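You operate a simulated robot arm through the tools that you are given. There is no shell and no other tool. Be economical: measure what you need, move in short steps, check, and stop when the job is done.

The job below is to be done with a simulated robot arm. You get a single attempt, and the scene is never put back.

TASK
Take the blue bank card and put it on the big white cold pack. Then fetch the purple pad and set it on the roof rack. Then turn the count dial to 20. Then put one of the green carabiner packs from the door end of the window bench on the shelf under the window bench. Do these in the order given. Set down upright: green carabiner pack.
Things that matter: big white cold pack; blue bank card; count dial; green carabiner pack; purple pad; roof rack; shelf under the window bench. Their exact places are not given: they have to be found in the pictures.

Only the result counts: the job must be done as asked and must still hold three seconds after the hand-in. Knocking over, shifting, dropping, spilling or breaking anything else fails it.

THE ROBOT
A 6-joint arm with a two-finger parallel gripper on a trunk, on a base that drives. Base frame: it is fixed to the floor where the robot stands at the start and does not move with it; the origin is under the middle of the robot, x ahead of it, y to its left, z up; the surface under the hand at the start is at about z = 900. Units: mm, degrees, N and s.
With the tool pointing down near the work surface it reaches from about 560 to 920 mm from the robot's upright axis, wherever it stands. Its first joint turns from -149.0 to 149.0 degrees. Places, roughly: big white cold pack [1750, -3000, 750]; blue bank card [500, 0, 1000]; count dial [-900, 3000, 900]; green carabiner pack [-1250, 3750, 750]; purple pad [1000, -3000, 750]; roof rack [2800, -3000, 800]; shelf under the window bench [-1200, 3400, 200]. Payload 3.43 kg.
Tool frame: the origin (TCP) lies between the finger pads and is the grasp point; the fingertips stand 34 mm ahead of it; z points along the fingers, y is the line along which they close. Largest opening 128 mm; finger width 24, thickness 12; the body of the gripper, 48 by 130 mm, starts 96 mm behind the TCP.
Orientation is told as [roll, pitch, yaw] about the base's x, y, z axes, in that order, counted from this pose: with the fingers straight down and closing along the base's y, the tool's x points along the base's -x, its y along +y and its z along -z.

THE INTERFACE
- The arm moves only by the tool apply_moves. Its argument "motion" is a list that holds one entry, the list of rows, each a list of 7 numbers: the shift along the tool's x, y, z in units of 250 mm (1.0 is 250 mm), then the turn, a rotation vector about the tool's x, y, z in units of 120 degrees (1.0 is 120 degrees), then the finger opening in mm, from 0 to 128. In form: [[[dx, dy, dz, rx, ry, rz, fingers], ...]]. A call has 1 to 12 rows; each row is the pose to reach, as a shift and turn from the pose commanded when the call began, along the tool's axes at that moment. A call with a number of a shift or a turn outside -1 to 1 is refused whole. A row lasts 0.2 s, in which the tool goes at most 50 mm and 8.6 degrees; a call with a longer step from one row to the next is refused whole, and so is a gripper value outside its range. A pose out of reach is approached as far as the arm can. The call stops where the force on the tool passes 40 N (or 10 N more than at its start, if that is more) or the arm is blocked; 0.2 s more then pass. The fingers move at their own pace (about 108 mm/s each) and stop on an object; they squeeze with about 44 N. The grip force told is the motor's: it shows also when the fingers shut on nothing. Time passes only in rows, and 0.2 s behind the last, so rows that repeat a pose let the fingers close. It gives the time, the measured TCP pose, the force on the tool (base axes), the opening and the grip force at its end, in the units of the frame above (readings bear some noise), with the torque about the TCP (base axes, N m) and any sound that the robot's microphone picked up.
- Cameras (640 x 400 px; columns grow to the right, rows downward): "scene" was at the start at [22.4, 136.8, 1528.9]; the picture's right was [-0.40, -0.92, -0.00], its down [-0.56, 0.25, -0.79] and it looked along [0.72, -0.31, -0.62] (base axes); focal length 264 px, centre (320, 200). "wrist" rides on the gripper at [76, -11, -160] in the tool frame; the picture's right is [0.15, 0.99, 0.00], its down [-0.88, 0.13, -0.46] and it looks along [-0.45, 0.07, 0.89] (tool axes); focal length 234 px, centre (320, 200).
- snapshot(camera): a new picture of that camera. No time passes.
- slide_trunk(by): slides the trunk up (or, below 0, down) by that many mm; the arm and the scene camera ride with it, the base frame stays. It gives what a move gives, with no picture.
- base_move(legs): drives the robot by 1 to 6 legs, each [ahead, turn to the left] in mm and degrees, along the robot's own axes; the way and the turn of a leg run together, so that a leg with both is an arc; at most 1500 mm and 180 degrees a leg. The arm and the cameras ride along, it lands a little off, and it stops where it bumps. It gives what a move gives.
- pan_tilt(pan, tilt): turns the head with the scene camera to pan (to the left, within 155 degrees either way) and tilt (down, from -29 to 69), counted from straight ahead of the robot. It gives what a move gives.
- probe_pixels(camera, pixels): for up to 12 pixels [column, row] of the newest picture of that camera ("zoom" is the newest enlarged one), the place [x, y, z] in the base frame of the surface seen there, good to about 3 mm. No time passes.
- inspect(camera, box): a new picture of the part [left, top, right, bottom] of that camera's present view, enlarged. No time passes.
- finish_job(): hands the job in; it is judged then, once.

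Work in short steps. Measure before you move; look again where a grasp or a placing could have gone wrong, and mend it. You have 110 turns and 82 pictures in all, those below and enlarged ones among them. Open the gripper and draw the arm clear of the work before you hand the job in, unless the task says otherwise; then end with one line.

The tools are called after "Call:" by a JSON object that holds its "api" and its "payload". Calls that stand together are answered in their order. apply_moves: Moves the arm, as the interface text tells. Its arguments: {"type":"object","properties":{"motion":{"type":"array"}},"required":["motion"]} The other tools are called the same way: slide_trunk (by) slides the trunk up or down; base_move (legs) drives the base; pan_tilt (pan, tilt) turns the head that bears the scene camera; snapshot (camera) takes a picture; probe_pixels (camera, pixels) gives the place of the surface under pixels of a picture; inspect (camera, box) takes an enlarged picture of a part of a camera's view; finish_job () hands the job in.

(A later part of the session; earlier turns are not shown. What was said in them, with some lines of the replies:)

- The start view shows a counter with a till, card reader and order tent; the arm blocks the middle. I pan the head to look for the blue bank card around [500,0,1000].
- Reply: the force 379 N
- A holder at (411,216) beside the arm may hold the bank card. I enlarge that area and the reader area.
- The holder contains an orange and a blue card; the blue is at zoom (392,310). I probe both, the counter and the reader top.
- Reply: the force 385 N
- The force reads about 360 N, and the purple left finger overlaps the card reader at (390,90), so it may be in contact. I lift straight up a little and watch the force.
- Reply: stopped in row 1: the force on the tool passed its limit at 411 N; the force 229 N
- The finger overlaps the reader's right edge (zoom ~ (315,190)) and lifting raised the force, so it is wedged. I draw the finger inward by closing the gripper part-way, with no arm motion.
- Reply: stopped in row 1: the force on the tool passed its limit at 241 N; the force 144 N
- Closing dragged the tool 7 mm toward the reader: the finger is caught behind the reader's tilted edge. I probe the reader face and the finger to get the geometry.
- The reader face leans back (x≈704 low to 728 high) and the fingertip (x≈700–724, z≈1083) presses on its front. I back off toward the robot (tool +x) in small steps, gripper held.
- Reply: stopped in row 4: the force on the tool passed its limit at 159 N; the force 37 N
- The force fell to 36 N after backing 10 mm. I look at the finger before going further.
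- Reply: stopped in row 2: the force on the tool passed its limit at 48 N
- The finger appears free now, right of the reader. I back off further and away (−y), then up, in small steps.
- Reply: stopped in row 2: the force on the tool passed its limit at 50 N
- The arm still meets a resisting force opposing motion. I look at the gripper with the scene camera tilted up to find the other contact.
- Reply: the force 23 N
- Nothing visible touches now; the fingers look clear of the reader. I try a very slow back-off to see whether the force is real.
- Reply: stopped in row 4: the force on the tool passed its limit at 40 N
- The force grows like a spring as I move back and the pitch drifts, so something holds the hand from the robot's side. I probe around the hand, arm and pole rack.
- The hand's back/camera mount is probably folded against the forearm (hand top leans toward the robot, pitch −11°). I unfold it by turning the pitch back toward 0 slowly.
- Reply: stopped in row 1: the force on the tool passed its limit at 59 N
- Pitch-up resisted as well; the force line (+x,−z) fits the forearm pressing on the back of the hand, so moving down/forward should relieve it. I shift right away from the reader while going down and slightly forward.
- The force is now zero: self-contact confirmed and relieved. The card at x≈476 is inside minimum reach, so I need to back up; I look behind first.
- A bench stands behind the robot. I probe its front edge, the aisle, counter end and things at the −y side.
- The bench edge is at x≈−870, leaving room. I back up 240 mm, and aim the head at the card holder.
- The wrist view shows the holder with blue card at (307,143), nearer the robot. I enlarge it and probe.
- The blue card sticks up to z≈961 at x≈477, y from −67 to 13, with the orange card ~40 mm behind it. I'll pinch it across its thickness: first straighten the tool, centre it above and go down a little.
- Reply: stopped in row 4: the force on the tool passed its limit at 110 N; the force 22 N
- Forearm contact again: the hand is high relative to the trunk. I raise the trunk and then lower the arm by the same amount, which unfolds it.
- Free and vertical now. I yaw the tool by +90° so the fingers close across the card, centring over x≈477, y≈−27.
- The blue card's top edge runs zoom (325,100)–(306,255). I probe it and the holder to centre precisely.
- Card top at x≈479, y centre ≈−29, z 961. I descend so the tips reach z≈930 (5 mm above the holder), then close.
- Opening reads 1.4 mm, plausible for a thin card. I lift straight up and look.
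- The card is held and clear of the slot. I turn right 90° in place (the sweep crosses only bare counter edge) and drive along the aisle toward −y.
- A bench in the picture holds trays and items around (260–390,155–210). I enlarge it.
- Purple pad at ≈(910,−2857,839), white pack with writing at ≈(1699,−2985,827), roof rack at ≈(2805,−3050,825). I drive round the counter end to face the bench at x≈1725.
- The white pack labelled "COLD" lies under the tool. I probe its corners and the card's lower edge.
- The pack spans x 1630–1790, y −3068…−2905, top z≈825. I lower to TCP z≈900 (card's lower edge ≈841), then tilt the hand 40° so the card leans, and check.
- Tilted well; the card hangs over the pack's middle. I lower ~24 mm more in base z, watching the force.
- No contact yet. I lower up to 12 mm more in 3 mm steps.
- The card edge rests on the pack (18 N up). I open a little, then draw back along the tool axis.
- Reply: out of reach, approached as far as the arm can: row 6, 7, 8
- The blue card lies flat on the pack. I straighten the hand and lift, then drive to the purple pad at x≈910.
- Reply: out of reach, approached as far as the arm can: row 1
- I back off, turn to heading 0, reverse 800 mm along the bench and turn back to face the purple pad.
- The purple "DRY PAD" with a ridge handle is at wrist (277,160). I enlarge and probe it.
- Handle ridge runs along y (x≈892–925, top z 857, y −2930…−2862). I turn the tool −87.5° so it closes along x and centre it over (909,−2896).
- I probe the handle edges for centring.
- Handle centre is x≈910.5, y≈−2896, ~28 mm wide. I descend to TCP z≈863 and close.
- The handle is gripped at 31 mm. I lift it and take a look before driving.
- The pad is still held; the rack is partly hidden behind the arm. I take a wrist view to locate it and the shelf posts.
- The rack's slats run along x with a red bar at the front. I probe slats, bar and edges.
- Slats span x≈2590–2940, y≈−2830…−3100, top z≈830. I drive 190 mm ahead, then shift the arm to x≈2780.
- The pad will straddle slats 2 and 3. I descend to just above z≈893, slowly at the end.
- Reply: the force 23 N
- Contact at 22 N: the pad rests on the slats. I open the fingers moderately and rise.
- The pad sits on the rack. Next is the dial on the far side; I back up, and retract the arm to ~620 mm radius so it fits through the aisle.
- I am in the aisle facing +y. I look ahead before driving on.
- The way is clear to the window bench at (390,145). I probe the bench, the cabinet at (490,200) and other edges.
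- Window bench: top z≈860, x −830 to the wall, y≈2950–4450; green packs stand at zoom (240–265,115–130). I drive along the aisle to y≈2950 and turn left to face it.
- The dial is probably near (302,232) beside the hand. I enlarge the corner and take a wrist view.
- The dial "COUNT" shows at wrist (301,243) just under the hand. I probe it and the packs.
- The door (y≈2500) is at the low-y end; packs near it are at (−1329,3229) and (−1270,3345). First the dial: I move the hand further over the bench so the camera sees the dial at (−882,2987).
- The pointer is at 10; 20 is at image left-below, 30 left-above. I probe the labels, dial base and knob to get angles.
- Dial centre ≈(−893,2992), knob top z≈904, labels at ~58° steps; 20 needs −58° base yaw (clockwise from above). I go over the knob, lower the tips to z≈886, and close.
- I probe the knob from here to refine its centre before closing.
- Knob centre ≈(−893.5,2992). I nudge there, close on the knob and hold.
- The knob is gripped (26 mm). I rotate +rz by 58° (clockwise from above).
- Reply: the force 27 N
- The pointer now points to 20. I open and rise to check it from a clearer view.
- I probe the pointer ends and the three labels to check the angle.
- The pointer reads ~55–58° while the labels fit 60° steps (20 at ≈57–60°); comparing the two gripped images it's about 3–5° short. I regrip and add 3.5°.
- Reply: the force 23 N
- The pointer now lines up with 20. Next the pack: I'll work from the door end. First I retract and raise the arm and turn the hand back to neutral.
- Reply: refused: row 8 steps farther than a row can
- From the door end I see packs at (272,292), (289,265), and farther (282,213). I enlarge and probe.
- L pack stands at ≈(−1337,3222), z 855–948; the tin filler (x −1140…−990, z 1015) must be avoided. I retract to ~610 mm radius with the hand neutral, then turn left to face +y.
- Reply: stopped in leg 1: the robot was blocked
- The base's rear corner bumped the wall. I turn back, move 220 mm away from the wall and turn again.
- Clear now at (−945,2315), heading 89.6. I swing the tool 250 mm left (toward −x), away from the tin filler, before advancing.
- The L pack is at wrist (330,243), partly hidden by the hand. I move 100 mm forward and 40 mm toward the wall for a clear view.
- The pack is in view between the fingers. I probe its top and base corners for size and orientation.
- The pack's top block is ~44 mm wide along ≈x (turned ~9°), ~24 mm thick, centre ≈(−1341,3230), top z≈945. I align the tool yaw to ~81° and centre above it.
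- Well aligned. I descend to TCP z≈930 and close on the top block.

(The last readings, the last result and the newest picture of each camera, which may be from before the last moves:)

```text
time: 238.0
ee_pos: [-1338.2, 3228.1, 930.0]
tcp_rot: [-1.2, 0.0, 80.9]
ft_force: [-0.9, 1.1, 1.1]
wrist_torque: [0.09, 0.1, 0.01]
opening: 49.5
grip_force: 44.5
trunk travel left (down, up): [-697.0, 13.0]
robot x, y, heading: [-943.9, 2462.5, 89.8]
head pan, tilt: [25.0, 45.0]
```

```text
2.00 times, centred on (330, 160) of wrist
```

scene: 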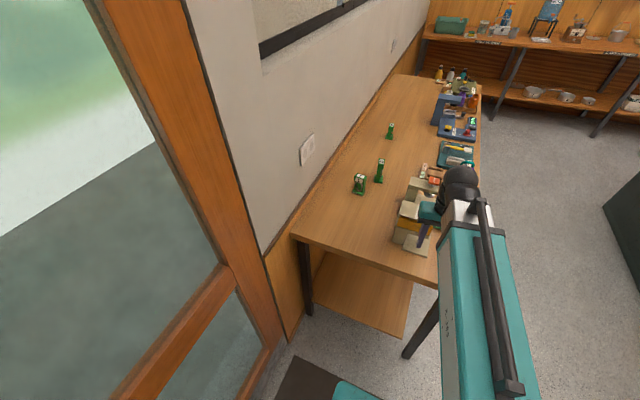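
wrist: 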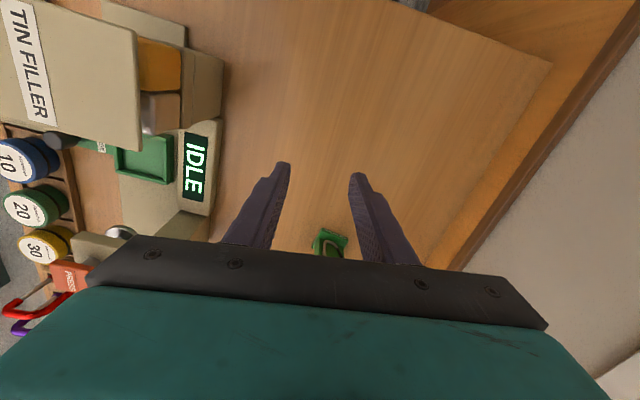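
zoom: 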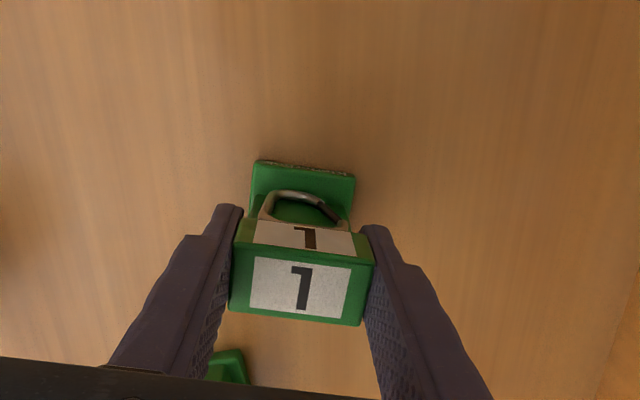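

Gripped (49.5 mm). I lift 60 mm, check it's held, then back the base 420 mm out from over the bench.

Call:
{"api": "apply_moves", "payload": {"motion": [[[0, 0, -0.06, 0, 0, 0, 30], [0, 0, -0.16, 0, 0, 0, 30], [0, 0, -0.26, 0, 0, 0, 30]]]}}

Call:
{"api": "base_move", "payload": {"legs": [[-440, 0]]}}

Call:
{"api": "pan_tilt", "payload": {"pan": 20, "tilt": 45}}

Call:
{"api": "snapshot", "payload": {"camera": "scene"}}

```text
time: 238.8
ee_pos: [-1341.6, 3228.1, 995.9]
tcp_rot: [-1.2, 0.1, 81.0]
ft_force: [-0.3, -0.7, -1.5]
wrist_torque: [0.03, -0.01, 0.01]
opening: 49.4
grip_force: 43.5
trunk travel left (down, up): [-697.0, 13.0]
robot x, y, heading: [-942.3, 2466.1, 89.5]
head pan, tilt: [25.0, 45.0]
```

```text
time: 241.9
ee_pos: [-1343.1, 2778.1, 995.7]
tcp_rot: [-1.1, -0.1, 81.1]
ft_force: [-0.2, -1.0, -1.9]
wrist_torque: [-0.01, 0.02, -0.03]
opening: 49.6
grip_force: 43.9
trunk travel left (down, up): [-697.0, 13.0]
robot x, y, heading: [-945.9, 2011.4, 89.6]
head pan, tilt: [25.0, 45.0]
```

```text
time: 242.5
ee_pos: [-1359.1, 2778.5, 986.2]
tcp_rot: [-1.9, -0.2, 81.1]
ft_force: [0.3, -0.5, -1.9]
wrist_torque: [0.01, 0.02, -0.02]
opening: 49.6
grip_force: 44.3
trunk travel left (down, up): [-697.0, 13.0]
robot x, y, heading: [-947.0, 2016.7, 89.8]
head pan, tilt: [20.0, 45.0]
```

```text
22 pictures are left
```

scene: 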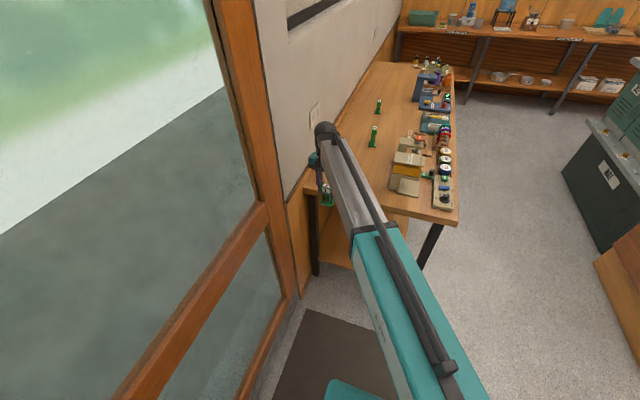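

The pack is held, hanging in front of the bench's end (bench edge y≈2945, tool y≈2778). I lower the trunk in two steps, watching force.

Call:
{"api": "slide_trunk", "payload": {"by": -300}}

Call:
{"api": "slide_trunk", "payload": {"by": -310}}

Call:
{"api": "snapshot", "payload": {"camera": "scene"}}

Call:
{"api": "snapshot", "payload": {"camera": "wrist"}}

```text
time: 245.5
ee_pos: [-1358.8, 2777.4, 687.3]
tcp_rot: [-1.9, -0.1, 81.1]
ft_force: [-0.7, 0.9, -0.7]
wrist_torque: [0.01, 0.02, 0.02]
opening: 49.5
grip_force: 44.4
trunk travel left (down, up): [-397.0, 313.0]
robot x, y, heading: [-950.6, 2014.7, 89.5]
head pan, tilt: [20.0, 45.0]
```

```text
time: 248.6
ee_pos: [-1360.0, 2777.8, 377.2]
tcp_rot: [-2.1, 0.0, 81.2]
ft_force: [0.1, -0.2, -2.2]
wrist_torque: [0.0, 0.01, 0.03]
opening: 49.4
grip_force: 44.1
trunk travel left (down, up): [-87.0, 623.0]
robot x, y, heading: [-948.9, 2017.0, 89.5]
head pan, tilt: [20.0, 45.0]
```

```text
21 pictures are left
```

scene: 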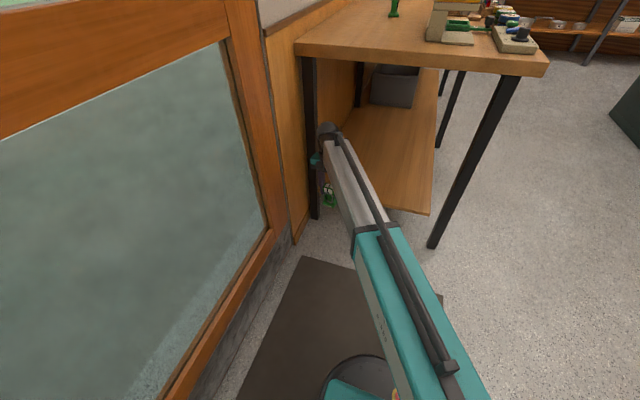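

```text
20 pictures are left
```

wrist: 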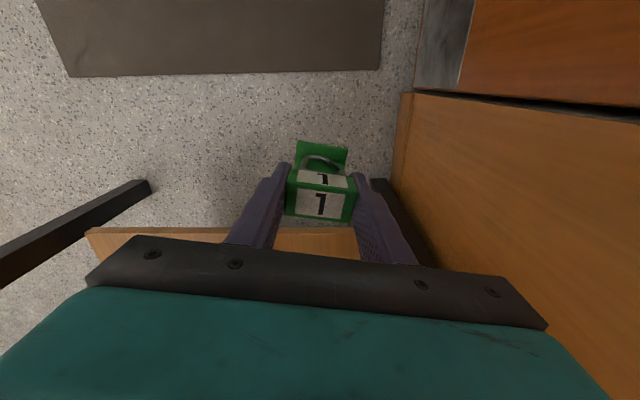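

I probe the shelf, its near edge, the legs, the bin and the bench underside.

Call:
{"api": "probe_pixels", "payload": {"camera": "scene", "pixels": [[410, 211], [428, 190], [400, 160], [375, 125], [390, 100], [312, 180], [435, 240], [490, 110], [340, 50], [500, 73], [420, 120], [415, 205]]}}

Call:
{"api": "probe_pixels", "payload": {"camera": "wrist", "pixels": [[200, 232], [300, 240], [95, 235], [350, 238], [145, 188], [380, 185], [320, 205], [405, 100]]}}

```text
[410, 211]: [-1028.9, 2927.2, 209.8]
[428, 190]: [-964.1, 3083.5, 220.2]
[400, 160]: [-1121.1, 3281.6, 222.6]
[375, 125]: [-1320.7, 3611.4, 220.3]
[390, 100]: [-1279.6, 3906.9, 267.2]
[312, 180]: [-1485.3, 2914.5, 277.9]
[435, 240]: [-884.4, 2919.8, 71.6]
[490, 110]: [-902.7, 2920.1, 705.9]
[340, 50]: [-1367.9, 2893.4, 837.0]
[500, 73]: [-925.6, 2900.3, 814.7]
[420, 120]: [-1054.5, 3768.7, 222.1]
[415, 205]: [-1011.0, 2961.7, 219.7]
```

```text
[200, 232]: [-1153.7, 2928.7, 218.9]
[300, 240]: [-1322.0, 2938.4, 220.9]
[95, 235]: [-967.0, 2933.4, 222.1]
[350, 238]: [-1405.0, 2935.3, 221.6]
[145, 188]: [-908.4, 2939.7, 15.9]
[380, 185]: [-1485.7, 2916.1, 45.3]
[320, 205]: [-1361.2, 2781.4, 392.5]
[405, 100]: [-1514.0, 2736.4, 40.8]
```

Shelf z≈221, y from ≈2927, x −960…−1480; bench underside ≈810. I shift the hand to x≈−1250 (away from the leg) and probe the boom's height to be sure it fits under the bench.

Call:
{"api": "probe_pixels", "payload": {"camera": "scene", "pixels": [[327, 128], [345, 150], [360, 190], [385, 240], [410, 300], [440, 360]]}}

Call:
{"api": "apply_moves", "payload": {"motion": [[[0.02, -0.12, 0, 0, 0, 0, 30], [0.04, -0.24, 0, 0, 0, 0, 30], [0.05, -0.36, 0, 0, 0, 0, 30], [0.06, -0.44, 0, 0, 0, 0, 30]]]}}

```text
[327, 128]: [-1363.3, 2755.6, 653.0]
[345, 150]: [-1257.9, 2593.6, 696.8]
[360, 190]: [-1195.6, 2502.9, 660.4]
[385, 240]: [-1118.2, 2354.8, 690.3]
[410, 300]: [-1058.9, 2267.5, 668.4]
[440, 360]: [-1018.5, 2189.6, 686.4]
```

```text
time: 249.6
ee_pos: [-1254.6, 2745.0, 379.4]
tcp_rot: [-2.0, -0.2, 81.1]
ft_force: [0.5, -0.2, -1.4]
wrist_torque: [-0.01, -0.02, 0.01]
opening: 49.6
grip_force: 44.0
trunk travel left (down, up): [-87.0, 623.0]
robot x, y, heading: [-948.4, 2016.2, 89.5]
head pan, tilt: [20.0, 45.0]
```

The boom tops at z≈700, below the underside at ~810. I drive ahead 340 mm to bring the pack over the shelf.

Call:
{"api": "base_move", "payload": {"legs": [[340, 0]]}}

Call:
{"api": "snapshot", "payload": {"camera": "wrist"}}

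Call:
{"api": "snapshot", "payload": {"camera": "scene"}}

```text
time: 252.1
ee_pos: [-1246.1, 3090.2, 380.0]
tcp_rot: [-2.0, -0.2, 80.6]
ft_force: [0.2, 0.0, -1.0]
wrist_torque: [0.02, -0.04, -0.01]
opening: 49.6
grip_force: 43.9
trunk travel left (down, up): [-87.0, 623.0]
robot x, y, heading: [-944.2, 2356.8, 89.1]
head pan, tilt: [20.0, 45.0]
```

```text
19 pictures are left
```

wrist: 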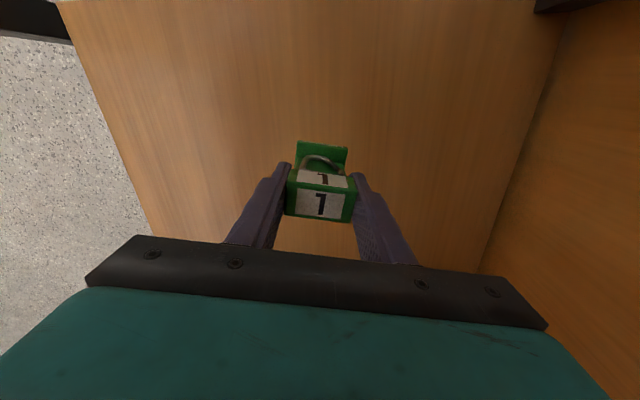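

```text
18 pictures are left
```

scene: 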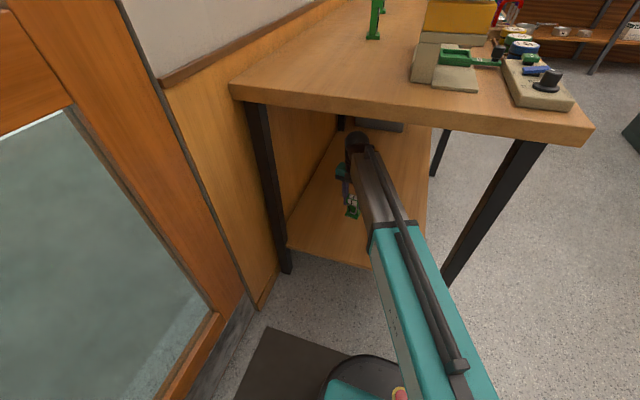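

The pack is above the shelf, well inside. I lower it, slowly at the end (expected contact at TCP z≈301).

Call:
{"api": "apply_moves", "payload": {"motion": [[[0, 0, 0.1, 0, 0, 0, 30], [0, 0, 0.2, 0, 0, 0, 30], [0, 0, 0.26, 0, 0, 0, 30], [0, 0, 0.28, 0, 0, 0, 30], [0, 0, 0.292, 0, 0, 0, 30], [0, 0, 0.304, 0, 0, 0, 30], [0, 0, 0.314, 0, 0, 0, 30]]]}}

Call:
{"api": "inspect", "payload": {"camera": "wrist", "box": [230, 100, 430, 260]}}

```text
time: 253.7
ee_pos: [-1245.6, 3090.7, 298.3]
tcp_rot: [-2.8, -0.5, 80.6]
ft_force: [1.5, 1.4, 31.5]
wrist_torque: [0.14, 0.63, -0.04]
opening: 49.6
grip_force: 44.0
trunk travel left (down, up): [-87.0, 623.0]
robot x, y, heading: [-946.6, 2356.5, 89.0]
head pan, tilt: [20.0, 45.0]
```

```text
2.50 times, centred on (330, 180) of wrist
```

zoom: 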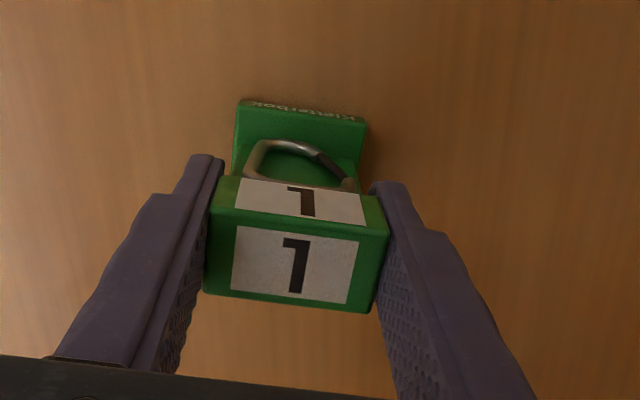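

In contact (31 N up), bottom on the shelf. I ease up slightly, open, and rise straight up.

Call:
{"api": "apply_moves", "payload": {"motion": [[[0, 0, -0.006, 0, 0, 0, 46], [0, 0, -0.006, 0, 0, 0, 60], [0, 0, -0.006, 0, 0, 0, 74], [0, 0, -0.006, 0, 0, 0, 74], [0, 0, -0.1, 0, 0, 0, 74], [0, 0, -0.22, 0, 0, 0, 74], [0, 0, -0.36, 0, 0, 0, 74], [0, 0, -0.46, 0, 0, 0, 74]]]}}

Call:
{"api": "snapshot", "payload": {"camera": "wrist"}}

```text
time: 255.5
ee_pos: [-1253.0, 3089.2, 408.5]
tcp_rot: [-3.0, -0.1, 80.4]
ft_force: [0.3, -0.2, -0.6]
wrist_torque: [-0.03, 0.02, -0.02]
opening: 74.0
grip_force: 0.1
trunk travel left (down, up): [-87.0, 623.0]
robot x, y, heading: [-946.7, 2356.7, 89.1]
head pan, tilt: [20.0, 45.0]
```

```text
16 pictures are left
```

wrist: 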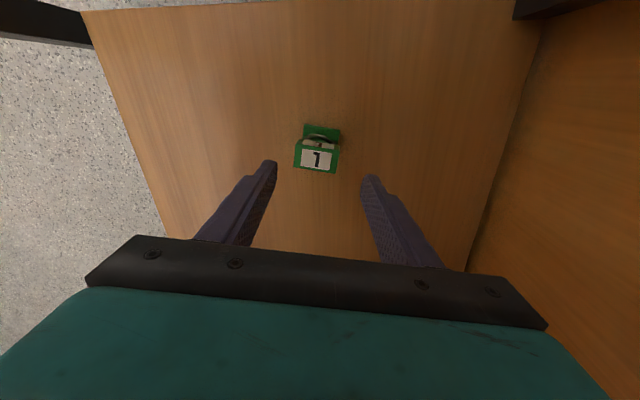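

The pack stands upright on the shelf, tips (z≈374) clear of its top (~316). I back the robot out.

Call:
{"api": "base_move", "payload": {"legs": [[-400, 0]]}}

Call:
{"api": "snapshot", "payload": {"camera": "scene"}}

```text
time: 258.2
ee_pos: [-1257.2, 2697.8, 408.4]
tcp_rot: [-2.9, -0.3, 80.5]
ft_force: [0.4, 0.6, -0.5]
wrist_torque: [0.0, -0.01, 0.01]
opening: 74.0
grip_force: 0.0
trunk travel left (down, up): [-87.0, 623.0]
robot x, y, heading: [-950.7, 1965.2, 88.9]
head pan, tilt: [20.0, 45.0]
```

```text
15 pictures are left
```

scene: 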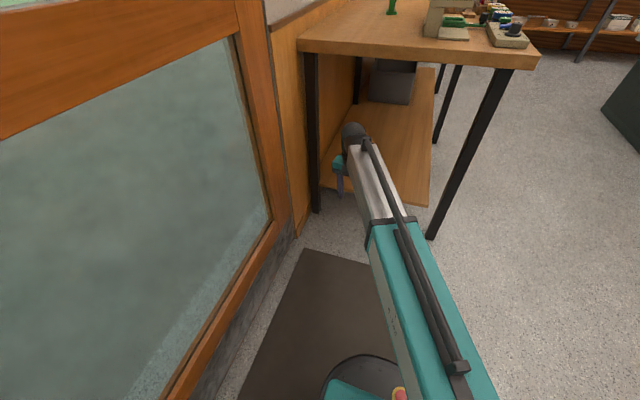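

The arm hides the pack. I swing the hand 180 mm to the right (free floor) and look again.

Call:
{"api": "apply_moves", "payload": {"motion": [[[0, -0.16, 0, 0, 0, 0, 74], [0, -0.32, 0, 0, 0, 0, 74], [0, -0.48, 0, 0, 0, 0, 74], [0, -0.64, 0, 0, 0, 0, 74], [0, -0.8, 0, 0, 0, 0, 74]]]}}

Call:
{"api": "inspect", "payload": {"camera": "scene", "box": [290, 0, 540, 220]}}

```text
time: 259.4
ee_pos: [-1068.0, 2664.2, 413.1]
tcp_rot: [-3.8, -0.4, 80.3]
ft_force: [-1.5, -0.6, 0.9]
wrist_torque: [0.02, 0.01, 0.01]
opening: 74.1
grip_force: 0.1
trunk travel left (down, up): [-87.0, 623.0]
robot x, y, heading: [-950.1, 1964.3, 88.7]
head pan, tilt: [20.0, 45.0]
```

```text
1.82 times, centred on (415, 110) of scene
```

zoom: 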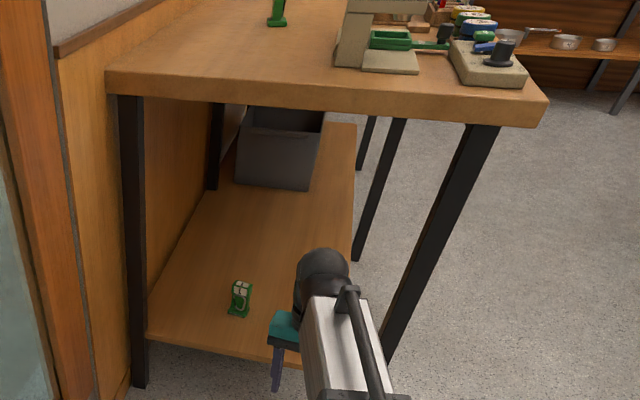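

The pack stands upright on the shelf at zoom (240,298), the gripper is open and clear, and the earlier placements were confirmed. I hand the job in.

Call:
{"api": "finish_job", "payload": {}}

```text
The job is handed in.
```

The job is handed in: the blue card is on the cold pack, the purple pad is on the roof rack, the count dial points at 20, and a door-end green carabiner pack stands upright on the shelf. At the start the open gripper was already pressed against the card reader and I had to work it free; the reader stayed standing in the pictures, but I can't rule out a small shift.
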